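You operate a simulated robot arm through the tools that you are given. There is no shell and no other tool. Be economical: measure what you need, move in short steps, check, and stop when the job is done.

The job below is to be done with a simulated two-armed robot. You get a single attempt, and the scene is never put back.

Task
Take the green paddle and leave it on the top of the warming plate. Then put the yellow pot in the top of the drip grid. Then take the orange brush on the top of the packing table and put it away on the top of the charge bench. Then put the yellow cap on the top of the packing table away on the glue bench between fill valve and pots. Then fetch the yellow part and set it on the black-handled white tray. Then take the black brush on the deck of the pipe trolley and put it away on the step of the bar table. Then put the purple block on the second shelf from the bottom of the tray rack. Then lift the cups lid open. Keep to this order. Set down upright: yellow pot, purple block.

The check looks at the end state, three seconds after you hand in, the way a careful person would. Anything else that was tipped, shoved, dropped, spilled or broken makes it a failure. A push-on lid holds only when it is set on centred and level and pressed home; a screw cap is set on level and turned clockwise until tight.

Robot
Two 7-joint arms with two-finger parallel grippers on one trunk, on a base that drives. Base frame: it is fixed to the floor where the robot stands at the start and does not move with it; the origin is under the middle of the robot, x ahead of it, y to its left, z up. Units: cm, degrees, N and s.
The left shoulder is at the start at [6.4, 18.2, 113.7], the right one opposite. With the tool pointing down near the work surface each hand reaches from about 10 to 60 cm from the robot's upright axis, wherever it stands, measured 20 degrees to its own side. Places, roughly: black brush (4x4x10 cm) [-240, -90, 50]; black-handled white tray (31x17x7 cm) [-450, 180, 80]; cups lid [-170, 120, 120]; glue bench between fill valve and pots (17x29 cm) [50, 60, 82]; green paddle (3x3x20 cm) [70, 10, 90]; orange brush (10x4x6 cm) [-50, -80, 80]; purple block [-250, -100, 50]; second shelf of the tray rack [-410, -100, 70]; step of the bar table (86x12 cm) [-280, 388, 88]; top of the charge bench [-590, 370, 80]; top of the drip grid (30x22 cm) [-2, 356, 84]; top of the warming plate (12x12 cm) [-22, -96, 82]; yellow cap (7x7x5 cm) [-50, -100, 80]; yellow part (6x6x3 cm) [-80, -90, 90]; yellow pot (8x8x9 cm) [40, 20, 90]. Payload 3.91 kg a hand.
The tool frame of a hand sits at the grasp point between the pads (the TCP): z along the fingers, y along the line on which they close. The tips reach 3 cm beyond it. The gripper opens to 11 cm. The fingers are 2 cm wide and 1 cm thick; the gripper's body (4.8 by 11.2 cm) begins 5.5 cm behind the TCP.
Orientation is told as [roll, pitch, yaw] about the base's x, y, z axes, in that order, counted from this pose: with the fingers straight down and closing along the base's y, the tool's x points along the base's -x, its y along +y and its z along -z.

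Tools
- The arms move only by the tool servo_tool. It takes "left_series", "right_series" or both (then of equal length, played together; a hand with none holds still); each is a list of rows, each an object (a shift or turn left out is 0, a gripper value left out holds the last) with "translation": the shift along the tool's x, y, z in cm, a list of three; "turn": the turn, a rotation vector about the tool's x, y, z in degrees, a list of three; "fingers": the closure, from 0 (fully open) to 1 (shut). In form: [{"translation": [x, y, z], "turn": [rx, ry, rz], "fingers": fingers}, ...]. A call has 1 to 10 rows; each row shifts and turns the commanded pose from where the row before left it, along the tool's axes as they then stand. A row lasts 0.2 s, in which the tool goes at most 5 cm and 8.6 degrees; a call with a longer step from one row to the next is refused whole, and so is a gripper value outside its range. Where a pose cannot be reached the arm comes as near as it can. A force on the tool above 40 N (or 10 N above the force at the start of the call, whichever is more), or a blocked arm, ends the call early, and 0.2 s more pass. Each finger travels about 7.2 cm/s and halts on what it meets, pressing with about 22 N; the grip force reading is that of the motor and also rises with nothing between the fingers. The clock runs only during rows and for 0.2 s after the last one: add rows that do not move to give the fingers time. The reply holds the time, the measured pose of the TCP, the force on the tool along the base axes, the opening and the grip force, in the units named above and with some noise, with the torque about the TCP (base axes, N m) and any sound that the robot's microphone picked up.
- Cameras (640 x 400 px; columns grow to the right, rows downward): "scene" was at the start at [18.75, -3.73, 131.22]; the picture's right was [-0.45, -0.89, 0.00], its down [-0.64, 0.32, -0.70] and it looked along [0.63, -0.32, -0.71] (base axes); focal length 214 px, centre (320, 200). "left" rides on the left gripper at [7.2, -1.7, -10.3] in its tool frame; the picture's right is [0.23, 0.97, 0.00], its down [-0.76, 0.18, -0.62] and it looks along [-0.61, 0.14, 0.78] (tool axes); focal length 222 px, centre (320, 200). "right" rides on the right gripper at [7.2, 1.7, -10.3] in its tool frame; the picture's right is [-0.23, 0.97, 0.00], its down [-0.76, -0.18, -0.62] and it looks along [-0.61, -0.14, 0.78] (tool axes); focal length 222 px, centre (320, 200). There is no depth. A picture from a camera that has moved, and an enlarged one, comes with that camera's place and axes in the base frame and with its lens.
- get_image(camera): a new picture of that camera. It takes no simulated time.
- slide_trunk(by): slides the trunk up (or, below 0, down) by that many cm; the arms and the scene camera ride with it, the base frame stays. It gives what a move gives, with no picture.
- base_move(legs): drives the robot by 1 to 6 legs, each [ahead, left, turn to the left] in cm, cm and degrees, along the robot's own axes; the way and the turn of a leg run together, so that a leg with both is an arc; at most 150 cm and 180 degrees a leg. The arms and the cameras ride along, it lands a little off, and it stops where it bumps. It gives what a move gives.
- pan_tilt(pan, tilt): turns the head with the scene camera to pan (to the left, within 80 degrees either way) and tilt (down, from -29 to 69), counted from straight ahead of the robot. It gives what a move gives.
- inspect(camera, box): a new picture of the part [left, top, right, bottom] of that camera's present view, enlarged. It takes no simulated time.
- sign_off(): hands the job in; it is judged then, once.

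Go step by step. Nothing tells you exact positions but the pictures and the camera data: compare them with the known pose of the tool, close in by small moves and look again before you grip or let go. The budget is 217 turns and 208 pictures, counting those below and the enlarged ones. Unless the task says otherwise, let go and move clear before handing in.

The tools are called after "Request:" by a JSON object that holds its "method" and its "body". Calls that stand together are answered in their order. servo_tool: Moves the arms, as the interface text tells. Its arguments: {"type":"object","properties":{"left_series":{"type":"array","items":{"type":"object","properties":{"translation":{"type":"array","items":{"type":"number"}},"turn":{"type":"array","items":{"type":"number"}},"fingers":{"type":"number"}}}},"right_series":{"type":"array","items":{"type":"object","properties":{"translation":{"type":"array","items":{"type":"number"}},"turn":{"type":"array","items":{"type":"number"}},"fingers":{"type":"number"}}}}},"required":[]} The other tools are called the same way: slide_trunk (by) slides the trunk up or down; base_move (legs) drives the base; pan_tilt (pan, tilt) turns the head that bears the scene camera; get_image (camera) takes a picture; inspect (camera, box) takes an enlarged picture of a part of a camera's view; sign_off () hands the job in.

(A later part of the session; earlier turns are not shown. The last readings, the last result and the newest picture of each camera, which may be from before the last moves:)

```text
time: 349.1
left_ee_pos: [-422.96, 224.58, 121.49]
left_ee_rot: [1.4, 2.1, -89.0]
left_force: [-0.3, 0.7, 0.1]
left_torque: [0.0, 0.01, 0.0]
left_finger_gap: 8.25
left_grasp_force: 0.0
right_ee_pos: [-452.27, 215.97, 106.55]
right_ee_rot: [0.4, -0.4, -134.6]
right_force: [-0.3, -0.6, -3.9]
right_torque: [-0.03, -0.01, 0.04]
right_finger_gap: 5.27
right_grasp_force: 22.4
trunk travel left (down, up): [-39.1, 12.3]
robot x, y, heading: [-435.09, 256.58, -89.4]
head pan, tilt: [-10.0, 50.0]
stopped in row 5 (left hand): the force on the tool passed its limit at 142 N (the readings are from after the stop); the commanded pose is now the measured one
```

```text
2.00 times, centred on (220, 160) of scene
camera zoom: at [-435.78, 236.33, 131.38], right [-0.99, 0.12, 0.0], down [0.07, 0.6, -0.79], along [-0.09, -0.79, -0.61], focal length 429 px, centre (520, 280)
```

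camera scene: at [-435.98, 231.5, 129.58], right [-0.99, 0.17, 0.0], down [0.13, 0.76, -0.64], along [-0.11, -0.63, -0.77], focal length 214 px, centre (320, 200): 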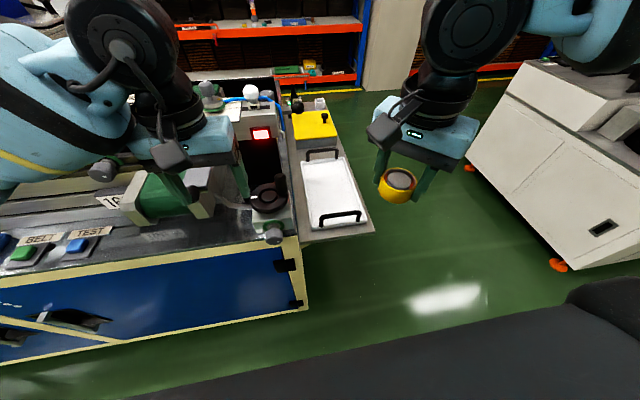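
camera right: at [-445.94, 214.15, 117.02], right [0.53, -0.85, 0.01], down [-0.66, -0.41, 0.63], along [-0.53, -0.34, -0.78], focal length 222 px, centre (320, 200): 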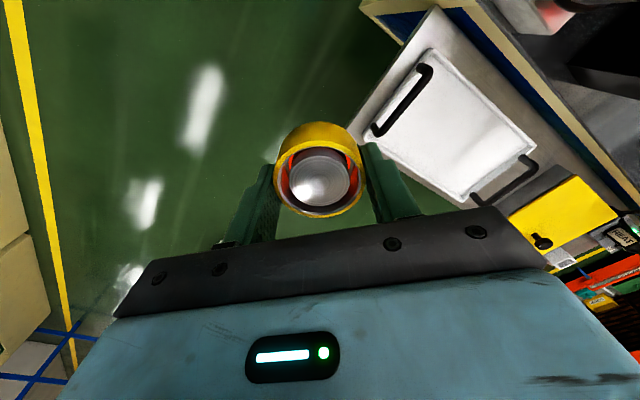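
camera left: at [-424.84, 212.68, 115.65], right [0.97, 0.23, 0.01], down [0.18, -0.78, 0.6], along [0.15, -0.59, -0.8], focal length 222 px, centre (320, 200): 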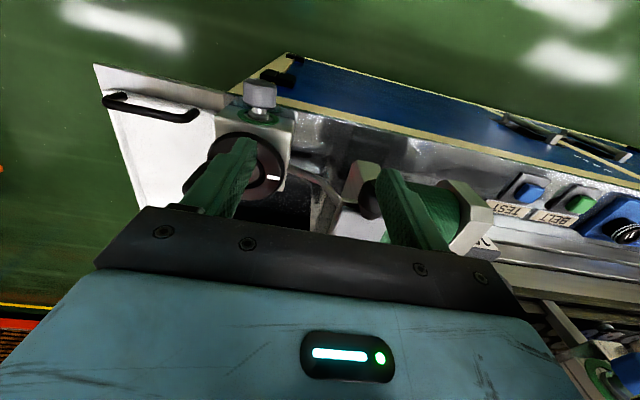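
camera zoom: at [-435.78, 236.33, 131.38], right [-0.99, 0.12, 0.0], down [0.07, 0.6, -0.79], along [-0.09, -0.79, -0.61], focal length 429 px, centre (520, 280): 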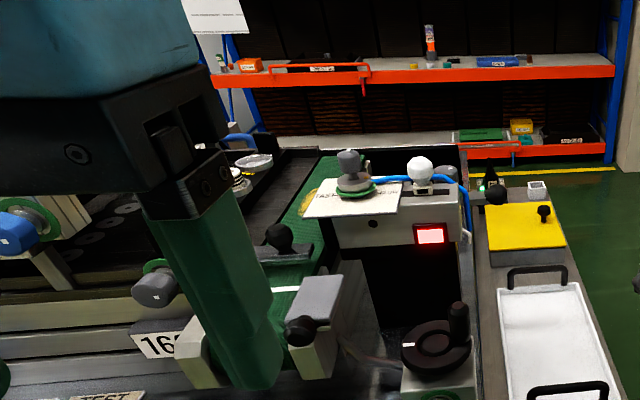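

The left hand touched my own head. I move it left and lower, then reset the head.

Request:
{"method": "servo_tool", "body": {"left_series": [{"translation": [-3, 3, 0]}, {"translation": [0, 4, 2]}, {"translation": [0, 4, 2]}, {"translation": [0, 4, 0]}]}}

Request:
{"method": "pan_tilt", "body": {"pan": -10, "tilt": 50}}

Request:
{"method": "get_image", "body": {"camera": "scene"}}

```text
time: 350.1
left_ee_pos: [-407.52, 222.16, 118.1]
left_ee_rot: [1.0, 1.7, -89.3]
left_force: [0.3, 0.6, -0.3]
left_torque: [-0.03, -0.01, 0.02]
left_finger_gap: 8.26
left_grasp_force: 0.1
right_ee_pos: [-452.14, 216.07, 106.68]
right_ee_rot: [0.4, -0.5, -134.6]
right_force: [0.4, 0.6, -2.8]
right_torque: [0.01, 0.04, 0.01]
right_finger_gap: 5.28
right_grasp_force: 21.8
trunk travel left (down, up): [-39.1, 12.3]
robot x, y, heading: [-435.08, 256.61, -89.6]
head pan, tilt: [-10.0, 50.0]
```

```text
time: 350.7
left_ee_pos: [-407.82, 222.04, 118.17]
left_ee_rot: [1.0, 1.8, -89.1]
left_force: [0.4, -0.3, 0.5]
left_torque: [-0.02, -0.02, 0.02]
left_finger_gap: 8.24
left_grasp_force: 0.0
right_ee_pos: [-452.32, 216.06, 106.62]
right_ee_rot: [0.4, -0.4, -134.6]
right_force: [-0.6, -0.4, -3.4]
right_torque: [0.01, 0.0, 0.01]
right_finger_gap: 5.27
right_grasp_force: 21.9
trunk travel left (down, up): [-39.1, 12.3]
robot x, y, heading: [-434.83, 256.91, -89.7]
head pan, tilt: [-10.0, 50.0]
```

```text
89 pictures are left
camera scene: at [-436.03, 237.31, 129.57], right [-0.99, 0.17, 0.0], down [0.13, 0.76, -0.64], along [-0.11, -0.63, -0.77], focal length 214 px, centre (320, 200)
```

scene: 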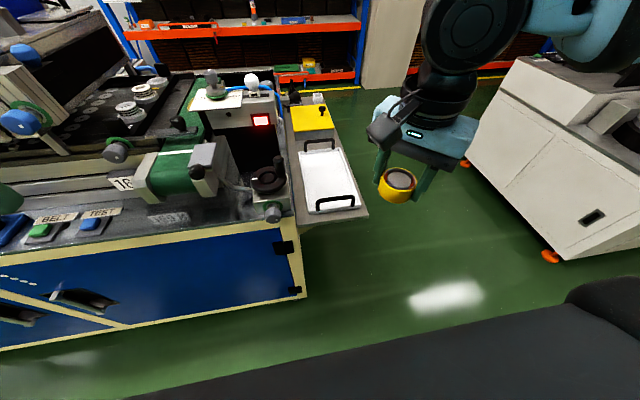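

The head is restored and the tray is clearly visible at about (-447,189). I tuck the left hand back further and drive in carefully.

Request:
{"method": "servo_tool", "body": {"left_series": [{"translation": [4, 1, -1]}, {"translation": [4, 1, -1]}]}}

Request:
{"method": "base_move", "body": {"legs": [[0, 5.5, 0], [15, 0, 0]]}}

Request:
{"method": "get_image", "body": {"camera": "scene"}}

Request:
{"method": "get_image", "body": {"camera": "right"}}

```text
time: 351.3
left_ee_pos: [-405.96, 230.2, 120.46]
left_ee_rot: [1.0, 1.7, -89.1]
left_force: [-0.1, -0.2, 0.1]
left_torque: [0.01, -0.02, -0.02]
left_finger_gap: 8.25
left_grasp_force: 0.0
right_ee_pos: [-452.32, 215.98, 106.68]
right_ee_rot: [0.5, -0.4, -134.6]
right_force: [0.4, 0.6, -3.1]
right_torque: [-0.02, -0.01, 0.02]
right_finger_gap: 5.28
right_grasp_force: 22.2
trunk travel left (down, up): [-39.1, 12.3]
robot x, y, heading: [-435.02, 256.93, -89.4]
head pan, tilt: [-10.0, 50.0]
```

```text
time: 353.4
left_ee_pos: [-400.1, 215.08, 120.35]
left_ee_rot: [1.0, 1.8, -89.0]
left_force: [-0.1, 0.1, -0.1]
left_torque: [0.04, -0.01, -0.01]
left_finger_gap: 8.24
left_grasp_force: 0.1
right_ee_pos: [-446.38, 200.96, 106.56]
right_ee_rot: [0.3, -0.3, -134.5]
right_force: [0.4, -0.6, -3.7]
right_torque: [0.03, -0.01, -0.01]
right_finger_gap: 5.31
right_grasp_force: 22.0
trunk travel left (down, up): [-39.1, 12.3]
robot x, y, heading: [-428.76, 241.39, -89.7]
head pan, tilt: [-10.0, 50.0]
```

```text
88 pictures are left
camera scene: at [-430.28, 222.22, 129.57], right [-0.99, 0.16, 0.0], down [0.13, 0.76, -0.64], along [-0.11, -0.63, -0.77], focal length 214 px, centre (320, 200)
```

scene: 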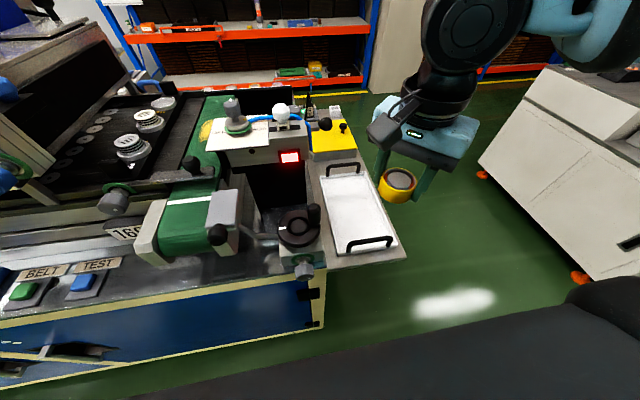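

```text
87 pictures are left
camera right: at [-440.2, 204.86, 117.0], right [0.54, -0.84, 0.01], down [-0.66, -0.41, 0.63], along [-0.53, -0.34, -0.78], focal length 222 px, centre (320, 200)
```

right: 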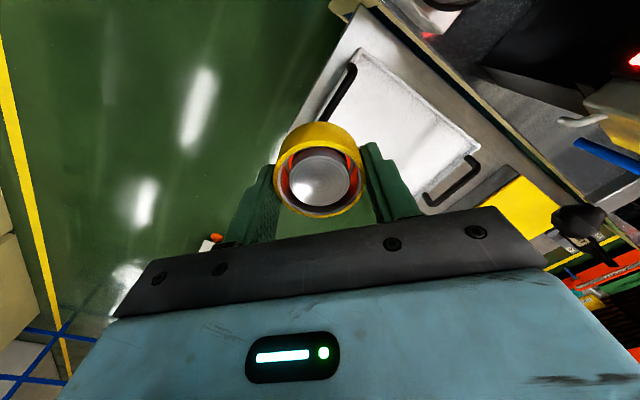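

The tray is centred near (-446.5,186.5). I carry the part over it, slightly to the outer side, and look before lowering.

Request:
{"method": "servo_tool", "body": {"right_series": [{"translation": [-3.5, 2.8, 0]}, {"translation": [-3.5, 2.8, 0]}, {"translation": [-3.5, 2.8, 0]}, {"translation": [0, 0, 4]}, {"translation": [0, 0, 4]}, {}]}}

Request:
{"method": "get_image", "body": {"camera": "right"}}

Request:
{"method": "inspect", "body": {"camera": "scene", "box": [240, 80, 460, 280]}}

```text
time: 354.8
left_ee_pos: [-400.1, 215.09, 120.44]
left_ee_rot: [0.9, 1.7, -89.0]
left_force: [0.0, 0.7, 0.9]
left_torque: [0.01, 0.02, 0.02]
left_finger_gap: 8.24
left_grasp_force: 0.2
right_ee_pos: [-447.87, 187.28, 98.97]
right_ee_rot: [0.5, -0.4, -134.5]
right_force: [-0.5, 0.8, -3.0]
right_torque: [-0.02, 0.03, -0.01]
right_finger_gap: 5.29
right_grasp_force: 22.2
trunk travel left (down, up): [-39.1, 12.3]
robot x, y, heading: [-429.13, 241.86, -89.4]
head pan, tilt: [-10.0, 50.0]
```

```text
86 pictures are left
camera right: at [-441.59, 191.43, 109.33], right [0.54, -0.84, 0.01], down [-0.66, -0.41, 0.63], along [-0.53, -0.34, -0.78], focal length 222 px, centre (320, 200)
```

right: 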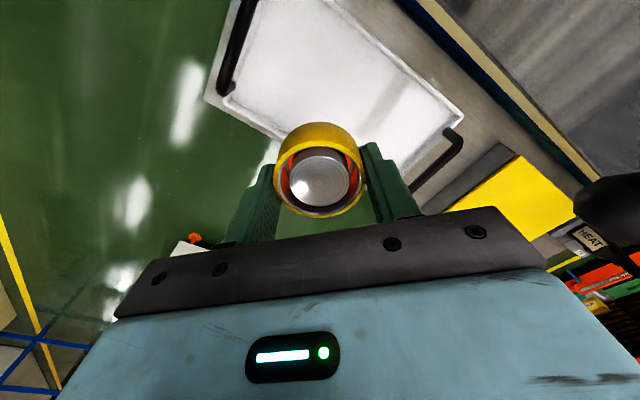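

```text
2.00 times, centred on (350, 180) of scene
camera zoom: at [-430.27, 222.29, 129.58], right [-0.99, 0.16, 0.0], down [0.13, 0.76, -0.64], along [-0.11, -0.63, -0.77], focal length 429 px, centre (260, 240)
```

zoom: 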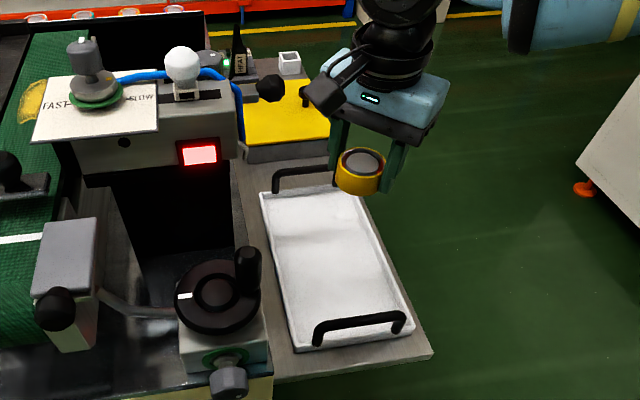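

The drop point is inside the tray. I shift 1 cm inward and lower towards the tray floor.

Request:
{"method": "servo_tool", "body": {"right_series": [{"translation": [0.8, 0.8, 3]}, {"translation": [0, 0, 4]}, {"translation": [0, 0, 4]}, {"translation": [0, 0, 1.5]}, {}]}}

Request:
{"method": "get_image", "body": {"camera": "right"}}

Request:
{"method": "inspect", "body": {"camera": "scene", "box": [300, 110, 440, 270]}}

```text
time: 356.0
left_ee_pos: [-400.15, 215.09, 120.49]
left_ee_rot: [1.0, 1.7, -89.0]
left_force: [-0.4, 0.1, 0.1]
left_torque: [0.01, 0.04, -0.03]
left_finger_gap: 8.27
left_grasp_force: 0.1
right_ee_pos: [-446.77, 187.5, 86.44]
right_ee_rot: [0.4, -0.3, -134.5]
right_force: [0.1, -0.2, -2.9]
right_torque: [0.01, -0.02, -0.02]
right_finger_gap: 5.29
right_grasp_force: 22.0
trunk travel left (down, up): [-39.1, 12.3]
robot x, y, heading: [-429.13, 241.52, -89.3]
head pan, tilt: [-10.0, 50.0]
```

```text
84 pictures are left
camera right: at [-440.54, 191.45, 96.79], right [0.54, -0.84, 0.01], down [-0.66, -0.41, 0.63], along [-0.53, -0.34, -0.78], focal length 222 px, centre (320, 200)
```

right: 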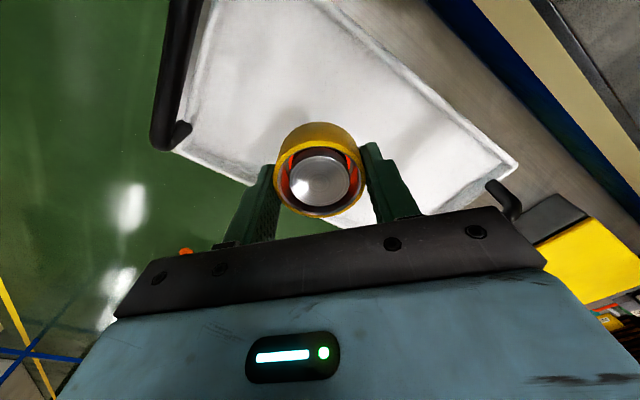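

```text
2.50 times, centred on (370, 190) of scene
camera zoom: at [-430.28, 222.25, 129.58], right [-0.99, 0.16, 0.0], down [0.13, 0.76, -0.64], along [-0.11, -0.63, -0.77], focal length 536 px, centre (195, 225)
```

zoom: 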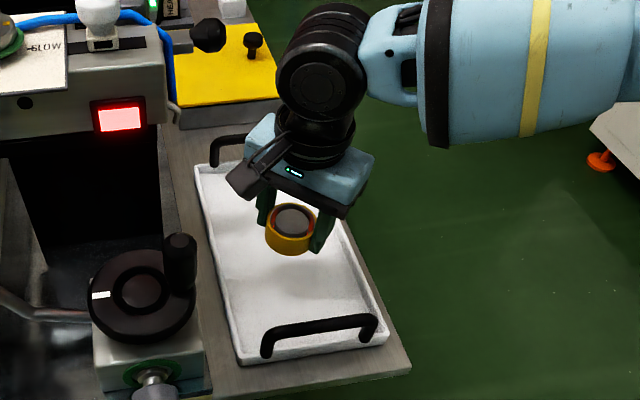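

I shift 2 cm further inward and lower in small steps to contact.

Request:
{"method": "servo_tool", "body": {"right_series": [{"translation": [1.3, 1.3, 0]}, {"translation": [0, 0, 1.5]}, {}, {"translation": [0, 0, 0.5]}, {}, {"translation": [0, 0, 0.5]}, {}, {"translation": [0, 0, 0.5]}, {}]}}

Request:
{"method": "get_image", "body": {"camera": "right"}}

```text
time: 358.0
left_ee_pos: [-400.11, 215.05, 120.46]
left_ee_rot: [1.0, 1.8, -89.1]
left_force: [0.5, -0.3, 0.1]
left_torque: [0.03, -0.02, 0.0]
left_finger_gap: 8.24
left_grasp_force: 0.1
right_ee_pos: [-445.63, 187.84, 83.38]
right_ee_rot: [0.5, -0.3, -134.6]
right_force: [-0.6, 0.1, -2.4]
right_torque: [-0.03, -0.05, 0.04]
right_finger_gap: 5.31
right_grasp_force: 22.2
right hand out of reach, approached as far as the arm can: row 2, 8
trunk travel left (down, up): [-39.1, 12.3]
robot x, y, heading: [-429.3, 241.8, -89.4]
head pan, tilt: [-10.0, 50.0]
```

```text
82 pictures are left
camera right: at [-439.32, 191.87, 93.82], right [0.54, -0.84, 0.01], down [-0.66, -0.41, 0.63], along [-0.53, -0.34, -0.78], focal length 222 px, centre (320, 200)
```

right: 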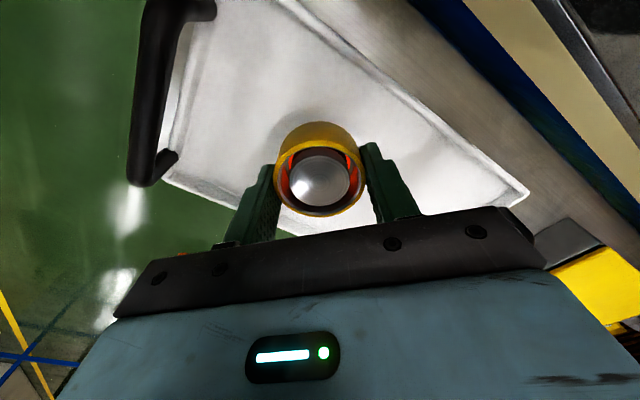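

Reach limit; I finish lowering with the trunk in small slides until contact.

Request:
{"method": "slide_trunk", "body": {"by": -0.8}}

Request:
{"method": "slide_trunk", "body": {"by": -0.6}}

Request:
{"method": "inspect", "body": {"camera": "scene", "box": [310, 150, 410, 240]}}

```text
time: 358.6
left_ee_pos: [-400.16, 215.19, 119.68]
left_ee_rot: [1.1, 1.7, -89.0]
left_force: [-0.2, 0.1, 0.6]
left_torque: [0.0, -0.02, 0.02]
left_finger_gap: 8.28
left_grasp_force: 0.0
right_ee_pos: [-445.61, 187.8, 82.54]
right_ee_rot: [0.3, -0.3, -134.5]
right_force: [-0.9, 0.3, -4.6]
right_torque: [-0.01, 0.01, 0.01]
right_finger_gap: 5.32
right_grasp_force: 21.6
trunk travel left (down, up): [-38.3, 13.1]
robot x, y, heading: [-428.98, 241.8, -89.5]
head pan, tilt: [-10.0, 50.0]
```

```text
time: 359.1
left_ee_pos: [-400.07, 215.15, 119.08]
left_ee_rot: [1.0, 1.7, -89.0]
left_force: [-0.1, -0.2, -0.9]
left_torque: [0.02, 0.01, -0.02]
left_finger_gap: 8.26
left_grasp_force: 0.0
right_ee_pos: [-445.59, 187.71, 82.03]
right_ee_rot: [0.4, -0.4, -134.5]
right_force: [0.4, -0.1, -3.2]
right_torque: [0.01, 0.0, -0.03]
right_finger_gap: 5.3
right_grasp_force: 22.1
trunk travel left (down, up): [-37.7, 13.7]
robot x, y, heading: [-429.38, 242.12, -89.6]
head pan, tilt: [-10.0, 50.0]
```

```text
4.44 times, centred on (360, 195) of scene
camera zoom: at [-430.28, 221.73, 128.02], right [-0.99, 0.16, 0.0], down [0.13, 0.76, -0.64], along [-0.11, -0.63, -0.77], focal length 953 px, centre (142, 222)
```

zoom: 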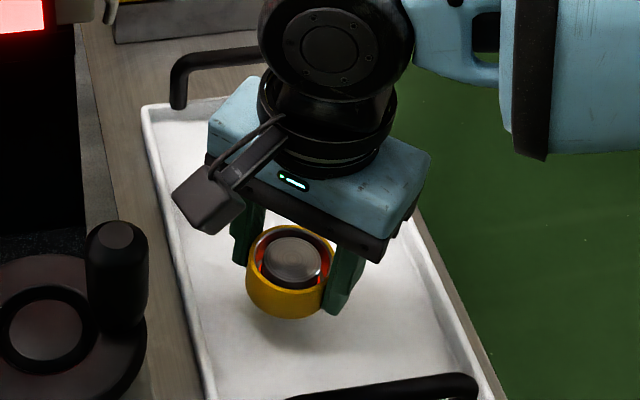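

Request:
{"method": "slide_trunk", "body": {"by": -0.8}}

Request:
{"method": "slide_trunk", "body": {"by": -0.5}}

Request:
{"method": "slide_trunk", "body": {"by": -0.4}}

```text
time: 359.7
left_ee_pos: [-400.14, 215.11, 118.28]
left_ee_rot: [0.9, 1.7, -89.0]
left_force: [-0.4, -0.1, -0.3]
left_torque: [-0.03, -0.02, -0.01]
left_finger_gap: 8.25
left_grasp_force: 0.1
right_ee_pos: [-445.41, 187.85, 81.26]
right_ee_rot: [0.4, -0.5, -134.6]
right_force: [-0.2, -0.3, -3.6]
right_torque: [-0.01, 0.02, -0.02]
right_finger_gap: 5.31
right_grasp_force: 21.7
trunk travel left (down, up): [-36.9, 14.5]
robot x, y, heading: [-429.13, 241.61, -89.7]
head pan, tilt: [-10.0, 50.0]
```

```text
time: 360.3
left_ee_pos: [-400.14, 215.13, 117.8]
left_ee_rot: [1.0, 1.6, -89.0]
left_force: [-0.5, -0.8, 0.0]
left_torque: [0.0, 0.01, 0.05]
left_finger_gap: 8.23
left_grasp_force: 0.1
right_ee_pos: [-445.55, 187.77, 80.73]
right_ee_rot: [0.4, -0.3, -134.5]
right_force: [0.0, 0.2, -3.2]
right_torque: [0.0, 0.01, 0.03]
right_finger_gap: 5.31
right_grasp_force: 21.8
trunk travel left (down, up): [-36.4, 15.0]
robot x, y, heading: [-429.44, 241.97, -89.5]
head pan, tilt: [-10.0, 50.0]
```

```text
time: 360.8
left_ee_pos: [-400.14, 215.15, 117.36]
left_ee_rot: [1.1, 1.7, -89.0]
left_force: [0.0, 0.4, -0.6]
left_torque: [0.05, 0.02, 0.0]
left_finger_gap: 8.26
left_grasp_force: 0.1
right_ee_pos: [-445.49, 187.8, 80.39]
right_ee_rot: [0.3, -0.4, -134.4]
right_force: [-0.7, 0.2, -3.5]
right_torque: [-0.05, -0.02, -0.02]
right_finger_gap: 5.31
right_grasp_force: 22.8
trunk travel left (down, up): [-36.0, 15.4]
robot x, y, heading: [-429.01, 241.84, -89.5]
head pan, tilt: [-10.0, 50.0]
```

Request:
{"method": "slide_trunk", "body": {"by": -0.6}}

Request:
{"method": "slide_trunk", "body": {"by": -0.6}}

Request:
{"method": "inspect", "body": {"camera": "scene", "box": [310, 150, 410, 240]}}

```text
time: 361.3
left_ee_pos: [-400.04, 215.1, 116.72]
left_ee_rot: [0.9, 1.7, -89.0]
left_force: [0.1, -0.2, -0.5]
left_torque: [0.02, 0.0, 0.03]
left_finger_gap: 8.25
left_grasp_force: 0.1
right_ee_pos: [-445.41, 187.84, 79.67]
right_ee_rot: [0.3, -0.3, -134.4]
right_force: [-0.6, -0.7, -3.5]
right_torque: [-0.01, 0.01, 0.01]
right_finger_gap: 5.31
right_grasp_force: 21.9
trunk travel left (down, up): [-35.4, 16.0]
robot x, y, heading: [-429.4, 241.8, -89.4]
head pan, tilt: [-10.0, 50.0]
```

```text
time: 361.9
left_ee_pos: [-400.1, 215.09, 116.16]
left_ee_rot: [1.0, 1.7, -89.1]
left_force: [0.6, -0.7, 0.4]
left_torque: [0.02, 0.02, 0.01]
left_finger_gap: 8.24
left_grasp_force: 0.0
right_ee_pos: [-445.48, 187.85, 79.11]
right_ee_rot: [0.4, -0.4, -134.5]
right_force: [0.0, 0.8, -3.5]
right_torque: [0.03, 0.01, 0.0]
right_finger_gap: 5.3
right_grasp_force: 21.5
trunk travel left (down, up): [-34.8, 16.6]
robot x, y, heading: [-429.42, 241.65, -89.6]
head pan, tilt: [-10.0, 50.0]
```

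```text
4.44 times, centred on (360, 195) of scene
camera zoom: at [-430.27, 220.81, 124.96], right [-0.99, 0.16, 0.0], down [0.13, 0.76, -0.64], along [-0.11, -0.63, -0.77], focal length 953 px, centre (142, 222)
```

zoom: 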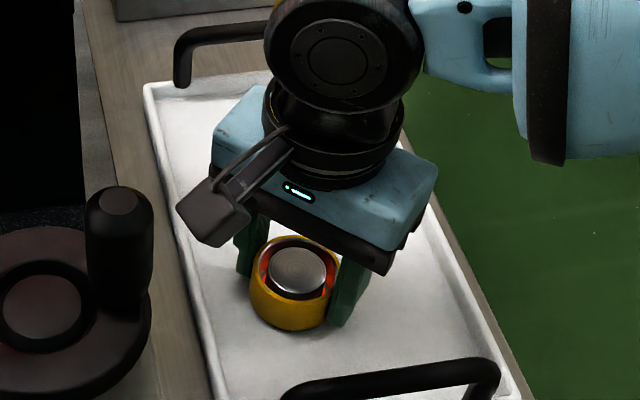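

Request:
{"method": "slide_trunk", "body": {"by": -0.6}}

Request:
{"method": "slide_trunk", "body": {"by": -0.6}}

Request:
{"method": "slide_trunk", "body": {"by": -0.5}}

```text
time: 362.4
left_ee_pos: [-400.19, 215.19, 115.59]
left_ee_rot: [1.1, 1.6, -89.0]
left_force: [0.2, 0.3, -0.2]
left_torque: [0.0, 0.02, 0.01]
left_finger_gap: 8.25
left_grasp_force: 0.0
right_ee_pos: [-445.5, 187.87, 78.77]
right_ee_rot: [0.6, -0.3, -134.5]
right_force: [-2.5, 1.9, 12.7]
right_torque: [0.45, 0.3, 0.04]
right_finger_gap: 5.32
right_grasp_force: 21.9
trunk travel left (down, up): [-34.2, 17.2]
robot x, y, heading: [-429.38, 241.82, -89.5]
head pan, tilt: [-10.0, 50.0]
```

```text
time: 362.9
left_ee_pos: [-400.25, 215.15, 115.23]
left_ee_rot: [1.1, 1.7, -89.0]
left_force: [0.3, -0.4, -0.5]
left_torque: [0.01, 0.01, 0.01]
left_finger_gap: 8.27
left_grasp_force: 0.0
right_ee_pos: [-445.46, 187.61, 78.85]
right_ee_rot: [0.7, -0.5, -134.6]
right_force: [-1.0, 6.6, 13.2]
right_torque: [0.68, 0.32, -0.09]
right_finger_gap: 5.29
right_grasp_force: 22.2
trunk travel left (down, up): [-33.8, 17.6]
robot x, y, heading: [-429.45, 242.11, -89.6]
head pan, tilt: [-10.0, 50.0]
stopped: the force on the tool passed its limit at 47 N (the readings are from after the stop); the commanded pose is now the measured one
```

```text
time: 363.3
left_ee_pos: [-400.06, 215.13, 114.69]
left_ee_rot: [1.0, 1.8, -89.1]
left_force: [0.4, -0.6, -0.1]
left_torque: [0.02, 0.02, -0.01]
left_finger_gap: 8.25
left_grasp_force: 0.1
right_ee_pos: [-445.43, 187.46, 78.8]
right_ee_rot: [1.0, -0.6, -134.7]
right_force: [-0.5, 7.2, 15.5]
right_torque: [0.74, 0.34, -0.12]
right_finger_gap: 5.3
right_grasp_force: 22.2
trunk travel left (down, up): [-33.4, 18.0]
robot x, y, heading: [-428.98, 241.95, -89.5]
head pan, tilt: [-10.0, 50.0]
stopped: the force on the tool passed its limit at 44 N (the readings are from after the stop); the commanded pose is now the measured one
```

Contact on the tray. I open gently and rise.

Request:
{"method": "servo_tool", "body": {"right_series": [{"translation": [0, 0, -0.2], "fingers": 0.5}, {"fingers": 0.4}, {"fingers": 0.3}, {}, {"translation": [0, 0, -3]}, {"translation": [0, 0, -4]}, {"translation": [0, 0, -4]}, {"translation": [0, 0, -4]}, {"translation": [0, 0, -4]}, {"translation": [0, 0, -4]}]}}

Request:
{"method": "inspect", "body": {"camera": "scene", "box": [240, 80, 460, 280]}}

```text
time: 365.5
left_ee_pos: [-400.21, 215.03, 114.75]
left_ee_rot: [0.9, 1.8, -89.0]
left_force: [0.7, 1.1, 0.9]
left_torque: [0.02, 0.03, 0.0]
left_finger_gap: 8.26
left_grasp_force: 0.1
right_ee_pos: [-445.61, 187.98, 101.75]
right_ee_rot: [0.9, -0.7, -134.5]
right_force: [-0.6, 0.3, 0.8]
right_torque: [0.0, -0.04, -0.01]
right_finger_gap: 7.67
right_grasp_force: 0.1
trunk travel left (down, up): [-33.4, 18.0]
robot x, y, heading: [-429.05, 241.86, -89.7]
head pan, tilt: [-10.0, 50.0]
```

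```text
2.00 times, centred on (350, 180) of scene
camera zoom: at [-430.28, 220.47, 123.55], right [-0.99, 0.17, 0.0], down [0.13, 0.76, -0.64], along [-0.11, -0.63, -0.77], focal length 429 px, centre (260, 240)
```

zoom: 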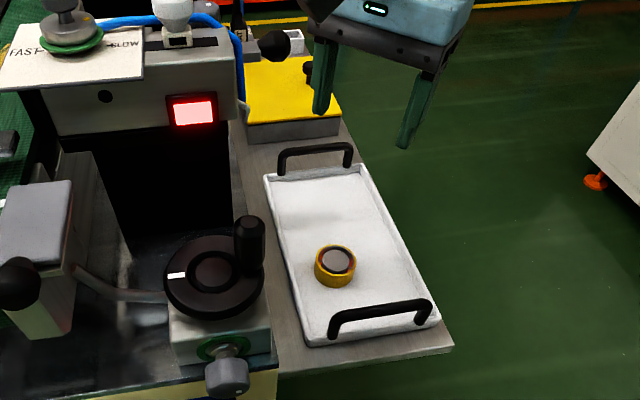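

Part placed. Next the black brush on the pipe trolley in the south aisle; I return to the initial trunk height and drive around by the east end.

Request:
{"method": "base_move", "body": {"legs": [[-22, 0, 0], [0, 0, 89.5], [150, 0, 0], [150, 0, 0], [86, 0, 0], [0, 0, -90]]}}

Request:
{"method": "slide_trunk", "body": {"by": 6}}

Request:
{"method": "pan_tilt", "body": {"pan": 0, "tilt": 20}}

Request:
{"method": "get_image", "body": {"camera": "scene"}}

```text
time: 392.9
left_ee_pos: [-14.57, 252.73, 114.76]
left_ee_rot: [1.1, 1.9, -84.5]
left_force: [-0.1, 0.0, 0.0]
left_torque: [-0.01, 0.01, -0.02]
left_finger_gap: 8.26
left_grasp_force: 0.0
right_ee_pos: [-57.7, 222.06, 101.79]
right_ee_rot: [0.9, -0.8, -130.1]
right_force: [0.7, -0.6, 0.5]
right_torque: [0.0, -0.04, 0.02]
right_finger_gap: 7.68
right_grasp_force: 0.1
trunk travel left (down, up): [-33.4, 18.0]
robot x, y, heading: [-45.43, 277.08, -85.1]
head pan, tilt: [-10.0, 50.0]
```

```text
time: 393.9
left_ee_pos: [-14.52, 252.7, 120.71]
left_ee_rot: [1.0, 2.0, -84.5]
left_force: [0.1, -0.2, -0.6]
left_torque: [0.03, 0.02, -0.03]
left_finger_gap: 8.23
left_grasp_force: 0.0
right_ee_pos: [-57.83, 222.07, 107.72]
right_ee_rot: [1.0, -0.6, -130.1]
right_force: [0.1, -0.1, 0.3]
right_torque: [0.01, -0.05, -0.03]
right_finger_gap: 7.69
right_grasp_force: 0.1
trunk travel left (down, up): [-39.4, 12.0]
robot x, y, heading: [-45.4, 277.19, -85.0]
head pan, tilt: [-10.0, 50.0]
```

```text
time: 394.9
left_ee_pos: [-14.58, 252.72, 120.8]
left_ee_rot: [1.0, 2.0, -84.5]
left_force: [0.3, -0.1, 0.5]
left_torque: [0.02, 0.0, 0.0]
left_finger_gap: 8.28
left_grasp_force: 0.0
right_ee_pos: [-57.66, 222.11, 107.77]
right_ee_rot: [0.9, -0.6, -130.1]
right_force: [0.5, 0.1, 0.0]
right_torque: [-0.01, -0.01, -0.02]
right_finger_gap: 7.71
right_grasp_force: 0.0
trunk travel left (down, up): [-39.4, 12.0]
robot x, y, heading: [-45.44, 277.18, -85.2]
head pan, tilt: [0.0, 20.0]
```

```text
78 pictures are left
camera scene: at [-43.65, 256.09, 134.48], right [-1.0, -0.09, 0.0], down [-0.03, 0.34, -0.94], along [0.08, -0.94, -0.34], focal length 214 px, centre (320, 200)
```

scene: 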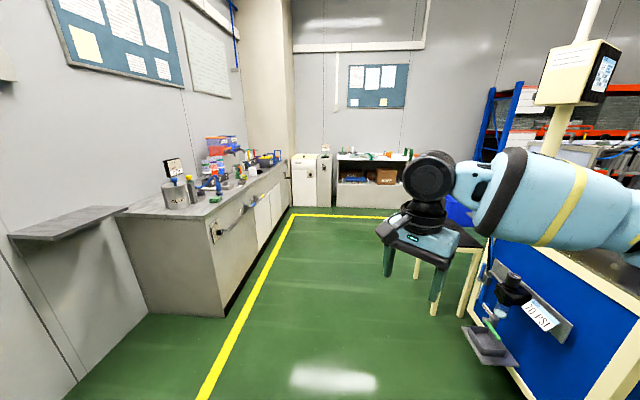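

I continue south and turn west at the bottom.

Request:
{"method": "base_move", "body": {"legs": [[0, 0, -4.9], [150, 0, 0], [120, 0, 0], [0, 0, -90]]}}

Request:
{"method": "pan_tilt", "body": {"pan": 10, "tilt": 20}}

Request:
{"method": "get_image", "body": {"camera": "scene"}}

```text
time: 412.4
left_ee_pos: [-75.23, -21.77, 120.83]
left_ee_rot: [1.0, 1.9, 178.8]
left_force: [-0.4, 0.3, 0.6]
left_torque: [-0.04, 0.0, -0.03]
left_finger_gap: 8.26
left_grasp_force: 0.0
right_ee_pos: [-100.71, 24.78, 107.85]
right_ee_rot: [0.9, -0.6, 133.2]
right_force: [0.4, -0.4, -0.2]
right_torque: [-0.01, 0.01, 0.03]
right_finger_gap: 7.7
right_grasp_force: 0.1
trunk travel left (down, up): [-39.4, 12.0]
robot x, y, heading: [-47.34, 6.33, 178.4]
head pan, tilt: [0.0, 20.0]
```

```text
time: 413.1
left_ee_pos: [-75.16, -21.6, 120.7]
left_ee_rot: [1.0, 2.0, 178.7]
left_force: [1.2, 0.5, -0.1]
left_torque: [0.02, -0.03, 0.0]
left_finger_gap: 8.24
left_grasp_force: 0.1
right_ee_pos: [-100.71, 24.89, 107.7]
right_ee_rot: [1.1, -0.6, 133.2]
right_force: [-0.4, -0.5, 0.7]
right_torque: [0.01, -0.02, 0.03]
right_finger_gap: 7.67
right_grasp_force: 0.1
trunk travel left (down, up): [-39.4, 12.0]
robot x, y, heading: [-47.41, 6.61, 178.4]
head pan, tilt: [10.0, 20.0]
```

```text
77 pictures are left
camera scene: at [-68.23, 5.28, 134.49], right [-0.14, 0.99, 0.0], down [0.34, 0.05, -0.94], along [-0.93, -0.14, -0.34], focal length 214 px, centre (320, 200)
```

scene: 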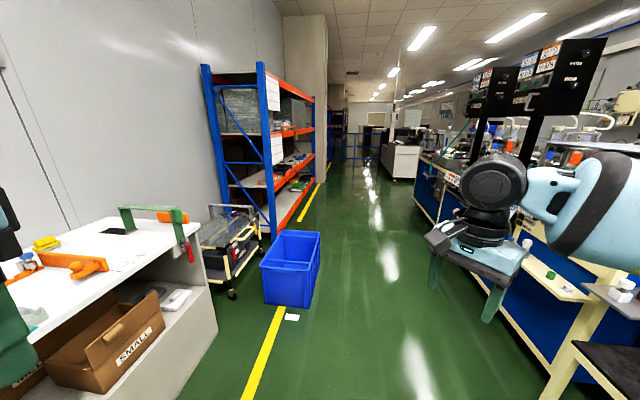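

I see the trolley between the packing table and the orange rack, with a blue bin in front of it. I pass the bin on the far side and turn to face the trolley from its west end.

Request:
{"method": "base_move", "body": {"legs": [[30, -17, 1.4], [130, 0, 0], [75, 0, 0]]}}

Request:
{"method": "pan_tilt", "body": {"pan": 75, "tilt": 35}}

Request:
{"method": "get_image", "body": {"camera": "scene"}}

```text
time: 425.1
left_ee_pos: [-308.47, -6.16, 120.78]
left_ee_rot: [1.0, 1.9, -179.1]
left_force: [-0.1, -0.2, -0.7]
left_torque: [-0.01, -0.05, -0.01]
left_finger_gap: 8.24
left_grasp_force: 0.1
right_ee_pos: [-335.56, 39.34, 107.66]
right_ee_rot: [1.0, -0.7, 135.3]
right_force: [-0.4, 0.3, 0.0]
right_torque: [-0.02, 0.02, 0.01]
right_finger_gap: 7.69
right_grasp_force: 0.1
trunk travel left (down, up): [-39.4, 12.0]
robot x, y, heading: [-281.68, 23.03, -179.3]
head pan, tilt: [10.0, 20.0]
```

```text
time: 426.5
left_ee_pos: [-308.46, -6.13, 120.83]
left_ee_rot: [1.0, 1.9, -179.1]
left_force: [-0.7, -0.8, 0.1]
left_torque: [-0.02, -0.02, 0.01]
left_finger_gap: 8.26
left_grasp_force: 0.0
right_ee_pos: [-335.58, 39.28, 107.69]
right_ee_rot: [0.8, -0.7, 135.4]
right_force: [0.8, 0.7, -0.6]
right_torque: [0.02, -0.01, 0.02]
right_finger_gap: 7.69
right_grasp_force: 0.1
trunk travel left (down, up): [-39.4, 12.0]
robot x, y, heading: [-281.8, 22.63, -179.4]
head pan, tilt: [75.0, 35.0]
```

```text
76 pictures are left
camera scene: at [-295.48, 14.2, 132.1], right [-0.97, 0.25, 0.0], down [0.14, 0.56, -0.82], along [-0.21, -0.79, -0.57], focal length 214 px, centre (320, 200)
```

scene: 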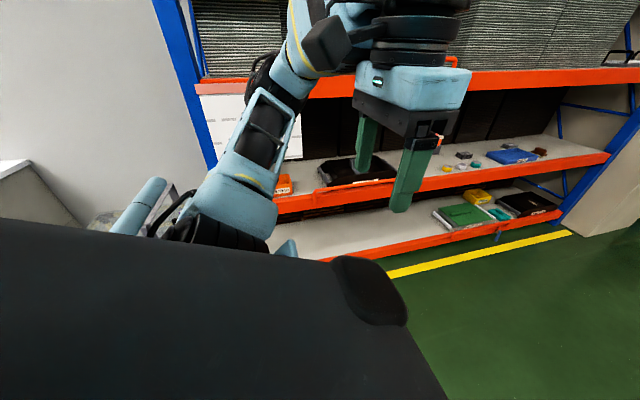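

Request:
{"method": "base_move", "body": {"legs": [[0, 0, 89.4]]}}

Request:
{"method": "pan_tilt", "body": {"pan": 25, "tilt": 40}}

Request:
{"method": "get_image", "body": {"camera": "scene"}}

Request:
{"method": "get_image", "body": {"camera": "left"}}

```text
time: 430.7
left_ee_pos: [-252.9, -4.09, 120.6]
left_ee_rot: [1.1, 1.8, -89.6]
left_force: [0.5, -0.4, 0.3]
left_torque: [0.04, -0.02, 0.0]
left_finger_gap: 8.24
left_grasp_force: 0.1
right_ee_pos: [-298.6, -30.74, 107.78]
right_ee_rot: [0.9, -0.7, -135.1]
right_force: [-0.1, -0.9, 0.9]
right_torque: [0.04, 0.0, -0.02]
right_finger_gap: 7.7
right_grasp_force: 0.2
trunk travel left (down, up): [-39.4, 12.0]
robot x, y, heading: [-281.21, 23.18, -90.4]
head pan, tilt: [75.0, 35.0]
```

```text
time: 431.8
left_ee_pos: [-253.01, -4.11, 120.68]
left_ee_rot: [1.0, 1.9, -89.6]
left_force: [0.5, 0.0, -0.4]
left_torque: [0.02, 0.02, 0.0]
left_finger_gap: 8.24
left_grasp_force: 0.0
right_ee_pos: [-298.69, -30.78, 107.74]
right_ee_rot: [1.0, -0.7, -135.2]
right_force: [0.8, -0.2, 0.2]
right_torque: [-0.02, 0.0, 0.02]
right_finger_gap: 7.69
right_grasp_force: 0.2
trunk travel left (down, up): [-39.4, 12.0]
robot x, y, heading: [-281.8, 22.5, -90.1]
head pan, tilt: [25.0, 40.0]
```

```text
75 pictures are left
camera scene: at [-278.03, 3.44, 131.35], right [-0.91, -0.42, 0.0], down [-0.27, 0.58, -0.77], along [0.32, -0.69, -0.64], focal length 214 px, centre (320, 200)
```

scene: 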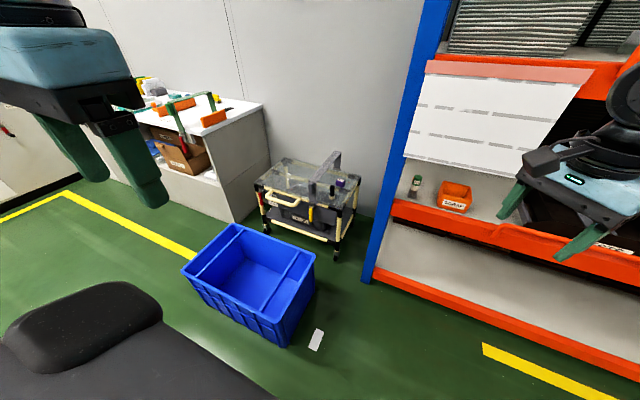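

```text
74 pictures are left
camera left: at [-254.8, 2.79, 131.35], right [0.97, 0.23, 0.02], down [0.17, -0.78, 0.6], along [0.16, -0.58, -0.8], focal length 222 px, centre (320, 200)
```

left: 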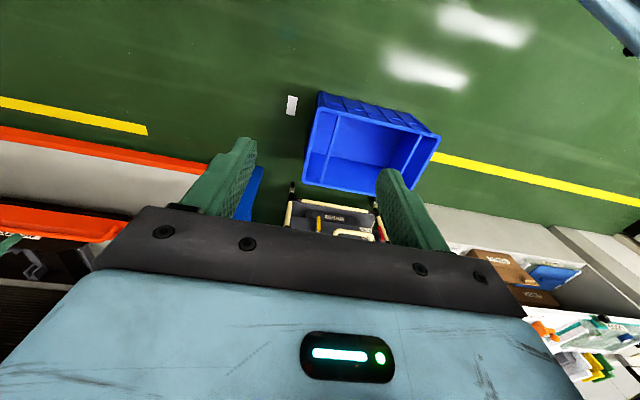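

Request:
{"method": "inspect", "body": {"camera": "scene", "box": [230, 130, 390, 270]}}

```text
2.86 times, centred on (310, 200) of scene
camera zoom: at [-278.03, 3.44, 131.35], right [-0.91, -0.42, 0.0], down [-0.27, 0.58, -0.77], along [0.32, -0.69, -0.64], focal length 613 px, centre (349, 200)
```

zoom: 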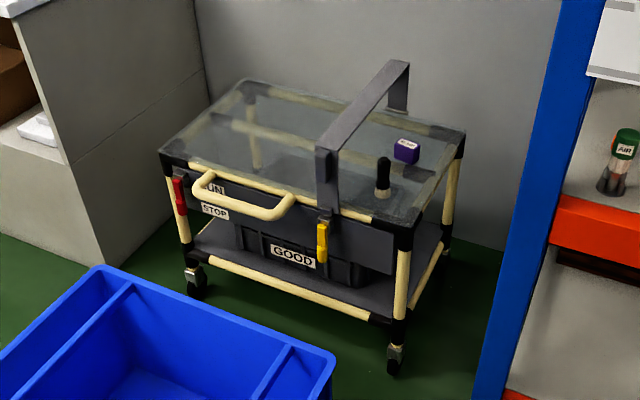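

The brush stands at about (-241,-93) on the trolley's glass deck, the purple block just behind it near (-242,-105), both west of the grey arch. I tuck the right arm, then creep closer from the west side.

Request:
{"method": "servo_tool", "body": {"right_series": [{"translation": [2.2, -3.4, 0]}, {"translation": [2.2, -3.4, 0]}, {"translation": [2.2, -3.4, 0]}, {"translation": [2.2, -3.4, 0]}, {"translation": [2.2, -3.4, 0]}, {"translation": [2.2, -3.4, 0]}, {"translation": [2.2, -3.4, 0]}]}}

Request:
{"method": "base_move", "body": {"legs": [[55, 0, 0]]}}

Request:
{"method": "pan_tilt", "body": {"pan": 45, "tilt": 50}}

Request:
{"method": "get_image", "body": {"camera": "scene"}}

```text
time: 433.4
left_ee_pos: [-252.92, -4.14, 120.64]
left_ee_rot: [1.1, 1.7, -89.6]
left_force: [-0.3, -0.2, -0.2]
left_torque: [0.01, 0.01, 0.0]
left_finger_gap: 8.22
left_grasp_force: 0.1
right_ee_pos: [-304.26, -4.84, 108.5]
right_ee_rot: [0.9, -0.6, -135.3]
right_force: [0.0, -0.9, -0.8]
right_torque: [-0.01, 0.0, 0.02]
right_finger_gap: 7.7
right_grasp_force: 0.0
right hand out of reach, approached as far as the arm can: row 7
trunk travel left (down, up): [-39.4, 12.0]
robot x, y, heading: [-281.27, 23.1, -90.1]
head pan, tilt: [25.0, 40.0]
```

```text
time: 436.5
left_ee_pos: [-253.27, -57.65, 120.76]
left_ee_rot: [1.0, 1.8, -89.9]
left_force: [0.1, -0.5, 0.2]
left_torque: [0.03, 0.02, 0.0]
left_finger_gap: 8.27
left_grasp_force: 0.0
right_ee_pos: [-304.61, -58.16, 108.51]
right_ee_rot: [1.0, -0.6, -135.4]
right_force: [-0.1, -0.9, -0.7]
right_torque: [0.01, 0.0, -0.03]
right_finger_gap: 7.71
right_grasp_force: 0.0
trunk travel left (down, up): [-39.4, 12.0]
robot x, y, heading: [-282.1, -30.18, -90.1]
head pan, tilt: [25.0, 40.0]
```

```text
time: 437.4
left_ee_pos: [-253.32, -57.45, 120.71]
left_ee_rot: [1.0, 1.8, -89.9]
left_force: [0.5, -0.4, -0.2]
left_torque: [0.04, -0.01, 0.02]
left_finger_gap: 8.23
left_grasp_force: 0.0
right_ee_pos: [-304.44, -58.18, 108.56]
right_ee_rot: [0.9, -0.6, -135.4]
right_force: [0.3, -0.5, -0.3]
right_torque: [0.02, -0.01, 0.01]
right_finger_gap: 7.71
right_grasp_force: 0.0
trunk travel left (down, up): [-39.4, 12.0]
robot x, y, heading: [-281.76, -30.45, -90.2]
head pan, tilt: [45.0, 50.0]
```

```text
72 pictures are left
camera scene: at [-276.47, -47.6, 129.93], right [-0.71, -0.7, 0.0], down [-0.54, 0.55, -0.64], along [0.45, -0.46, -0.77], focal length 214 px, centre (320, 200)
```

scene: 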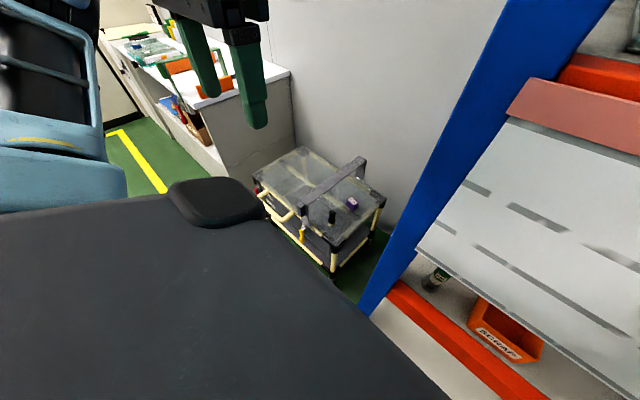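

Brush at (-240.7,-91), purple block at (-242.4,-104), deck z≈48. I move ahead, rotate the left hand so it closes along y with its camera away from the arch, and lower the trunk.

Request:
{"method": "servo_tool", "body": {"left_series": [{"turn": [0, 0, -8.5]}, {"turn": [0, 0, -8.5]}, {"turn": [0, 0, -8.5]}, {"turn": [0, 0, -8.5]}, {"turn": [0, 0, -8.5]}, {"turn": [0, 0, -8.5]}, {"turn": [0, 0, -8.5]}, {"turn": [0, 0, -8.5]}, {"turn": [0, 0, -8.5]}, {"turn": [0, 0, -8.5]}]}}

Request:
{"method": "base_move", "body": {"legs": [[15, 0, 0]]}}

Request:
{"method": "slide_trunk", "body": {"by": -28}}

Request:
{"method": "get_image", "body": {"camera": "left"}}

Request:
{"method": "get_image", "body": {"camera": "scene"}}

```text
time: 439.6
left_ee_pos: [-253.24, -57.52, 120.8]
left_ee_rot: [1.9, -1.0, -4.8]
left_force: [0.2, 0.8, 0.3]
left_torque: [-0.02, 0.02, 0.0]
left_finger_gap: 8.25
left_grasp_force: 0.1
right_ee_pos: [-304.46, -58.09, 108.52]
right_ee_rot: [0.8, -0.6, -135.4]
right_force: [0.1, 0.2, -0.4]
right_torque: [0.01, 0.03, 0.01]
right_finger_gap: 7.71
right_grasp_force: 0.0
trunk travel left (down, up): [-39.4, 12.0]
robot x, y, heading: [-282.09, -30.59, -90.3]
head pan, tilt: [45.0, 50.0]
```

```text
time: 440.7
left_ee_pos: [-253.32, -64.66, 120.86]
left_ee_rot: [1.8, -0.9, -4.8]
left_force: [0.3, 1.0, 0.5]
left_torque: [0.0, 0.01, 0.02]
left_finger_gap: 8.23
left_grasp_force: 0.0
right_ee_pos: [-304.55, -65.46, 108.6]
right_ee_rot: [1.2, -0.8, -135.5]
right_force: [0.4, -1.0, 0.1]
right_torque: [-0.03, 0.0, 0.04]
right_finger_gap: 7.71
right_grasp_force: 0.0
trunk travel left (down, up): [-39.4, 12.0]
robot x, y, heading: [-282.13, -38.7, -90.1]
head pan, tilt: [45.0, 50.0]
stopped in leg 1: the robot was blocked; the commanded pose is now the measured one
```

```text
time: 442.2
left_ee_pos: [-253.78, -64.78, 106.78]
left_ee_rot: [2.1, -0.9, -4.9]
left_force: [0.5, 0.0, -0.4]
left_torque: [0.02, -0.05, -0.02]
left_finger_gap: 8.25
left_grasp_force: 0.1
right_ee_pos: [-304.96, -66.38, 92.29]
right_ee_rot: [-4.4, 4.9, -135.3]
right_force: [0.5, 3.3, -3.3]
right_torque: [-0.23, 0.13, 0.13]
right_finger_gap: 7.7
right_grasp_force: 0.1
trunk travel left (down, up): [-25.6, 25.9]
robot x, y, heading: [-282.13, -38.23, -90.2]
head pan, tilt: [45.0, 50.0]
stopped: the force on the tool passed its limit at 105 N (the readings are from after the stop); the commanded pose is now the measured one
```

```text
71 pictures are left
camera left: at [-261.36, -66.15, 117.14], right [-0.14, 0.99, 0.03], down [0.76, 0.09, 0.64], along [0.63, 0.12, -0.77], focal length 222 px, centre (320, 200)
```

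left: 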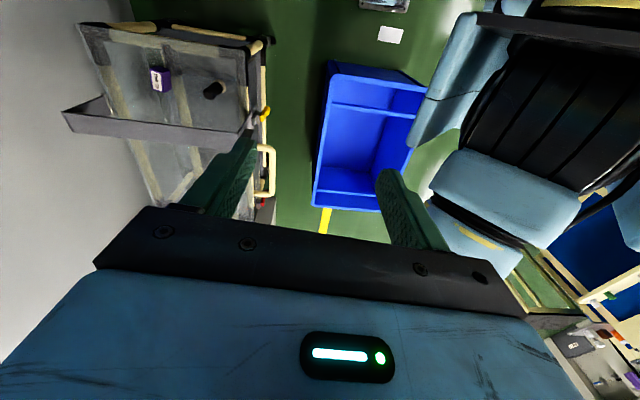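

```text
70 pictures are left
camera scene: at [-276.56, -59.27, 117.47], right [-0.73, -0.68, 0.0], down [-0.42, 0.44, -0.79], along [0.54, -0.58, -0.61], focal length 214 px, centre (320, 200)
```

scene: 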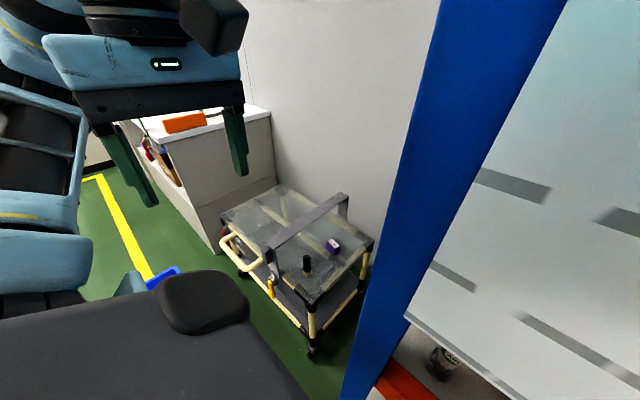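

The base was blocked and the right hand touched something while lowering. I raise the trunk again and look at what's there.

Request:
{"method": "slide_trunk", "body": {"by": 13}}

Request:
{"method": "base_move", "body": {"legs": [[-8, 0, 0]]}}

Request:
{"method": "pan_tilt", "body": {"pan": -20, "tilt": 45}}

Request:
{"method": "get_image", "body": {"camera": "scene"}}

Request:
{"method": "get_image", "body": {"camera": "right"}}

```text
time: 443.5
left_ee_pos: [-253.79, -65.05, 119.18]
left_ee_rot: [1.6, -0.9, -4.9]
left_force: [0.6, -0.6, 0.1]
left_torque: [-0.02, 0.03, 0.02]
left_finger_gap: 8.25
left_grasp_force: 0.0
right_ee_pos: [-304.99, -66.25, 104.34]
right_ee_rot: [-5.1, 5.0, -135.0]
right_force: [0.2, 7.9, 4.1]
right_torque: [-1.04, -0.11, 0.22]
right_finger_gap: 7.67
right_grasp_force: 0.0
trunk travel left (down, up): [-37.6, 13.8]
robot x, y, heading: [-282.05, -38.31, -90.3]
head pan, tilt: [45.0, 50.0]
stopped: the force on the tool passed its limit at 47 N (the readings are from after the stop); the commanded pose is now the measured one
```

```text
time: 444.6
left_ee_pos: [-253.26, -57.87, 118.89]
left_ee_rot: [2.1, -0.7, -4.9]
left_force: [0.0, 0.7, 0.0]
left_torque: [-0.02, -0.02, -0.02]
left_finger_gap: 8.25
left_grasp_force: 0.0
right_ee_pos: [-304.54, -58.98, 104.27]
right_ee_rot: [-5.5, 5.2, -135.0]
right_force: [0.1, 0.9, -0.3]
right_torque: [-0.01, 0.01, -0.03]
right_finger_gap: 7.69
right_grasp_force: 0.1
trunk travel left (down, up): [-37.6, 13.8]
robot x, y, heading: [-281.91, -30.6, -90.4]
head pan, tilt: [45.0, 50.0]
```

```text
time: 445.9
left_ee_pos: [-253.26, -57.76, 118.79]
left_ee_rot: [2.1, -0.8, -4.8]
left_force: [-0.4, 0.0, 0.3]
left_torque: [-0.01, -0.01, 0.0]
left_finger_gap: 8.26
left_grasp_force: 0.1
right_ee_pos: [-304.58, -58.97, 104.22]
right_ee_rot: [-5.6, 5.3, -135.1]
right_force: [1.0, 0.6, -0.6]
right_torque: [0.0, 0.0, -0.02]
right_finger_gap: 7.69
right_grasp_force: 0.0
trunk travel left (down, up): [-37.6, 13.8]
robot x, y, heading: [-281.86, -30.84, -90.3]
head pan, tilt: [-20.0, 45.0]
```

```text
69 pictures are left
camera scene: at [-284.66, -50.62, 128.59], right [-0.94, 0.35, 0.0], down [0.25, 0.66, -0.71], along [-0.25, -0.66, -0.71], focal length 214 px, centre (320, 200)
```

scene: 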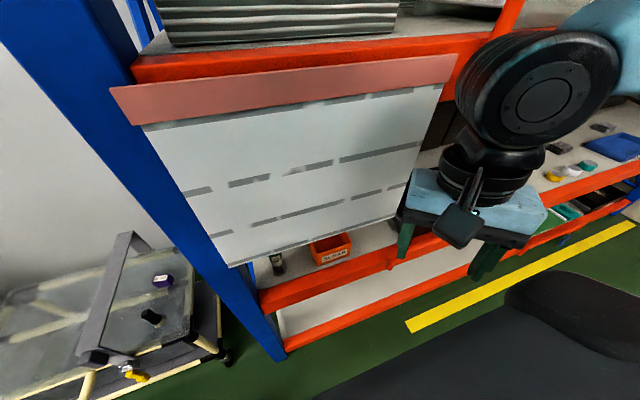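

```text
68 pictures are left
camera right: at [-298.21, -56.55, 115.09], right [0.53, -0.84, -0.11], down [-0.66, -0.49, 0.57], along [-0.53, -0.23, -0.82], focal length 222 px, centre (320, 200)
```

right: 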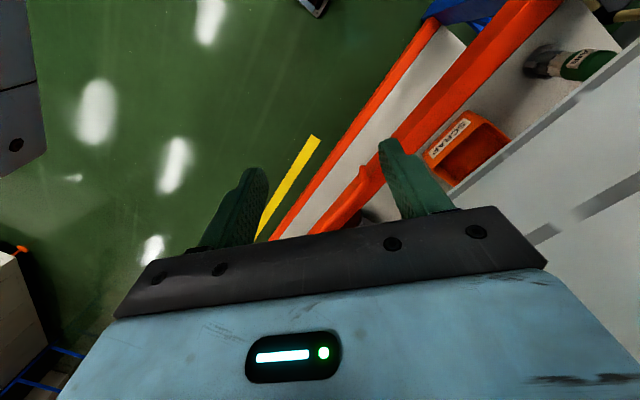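

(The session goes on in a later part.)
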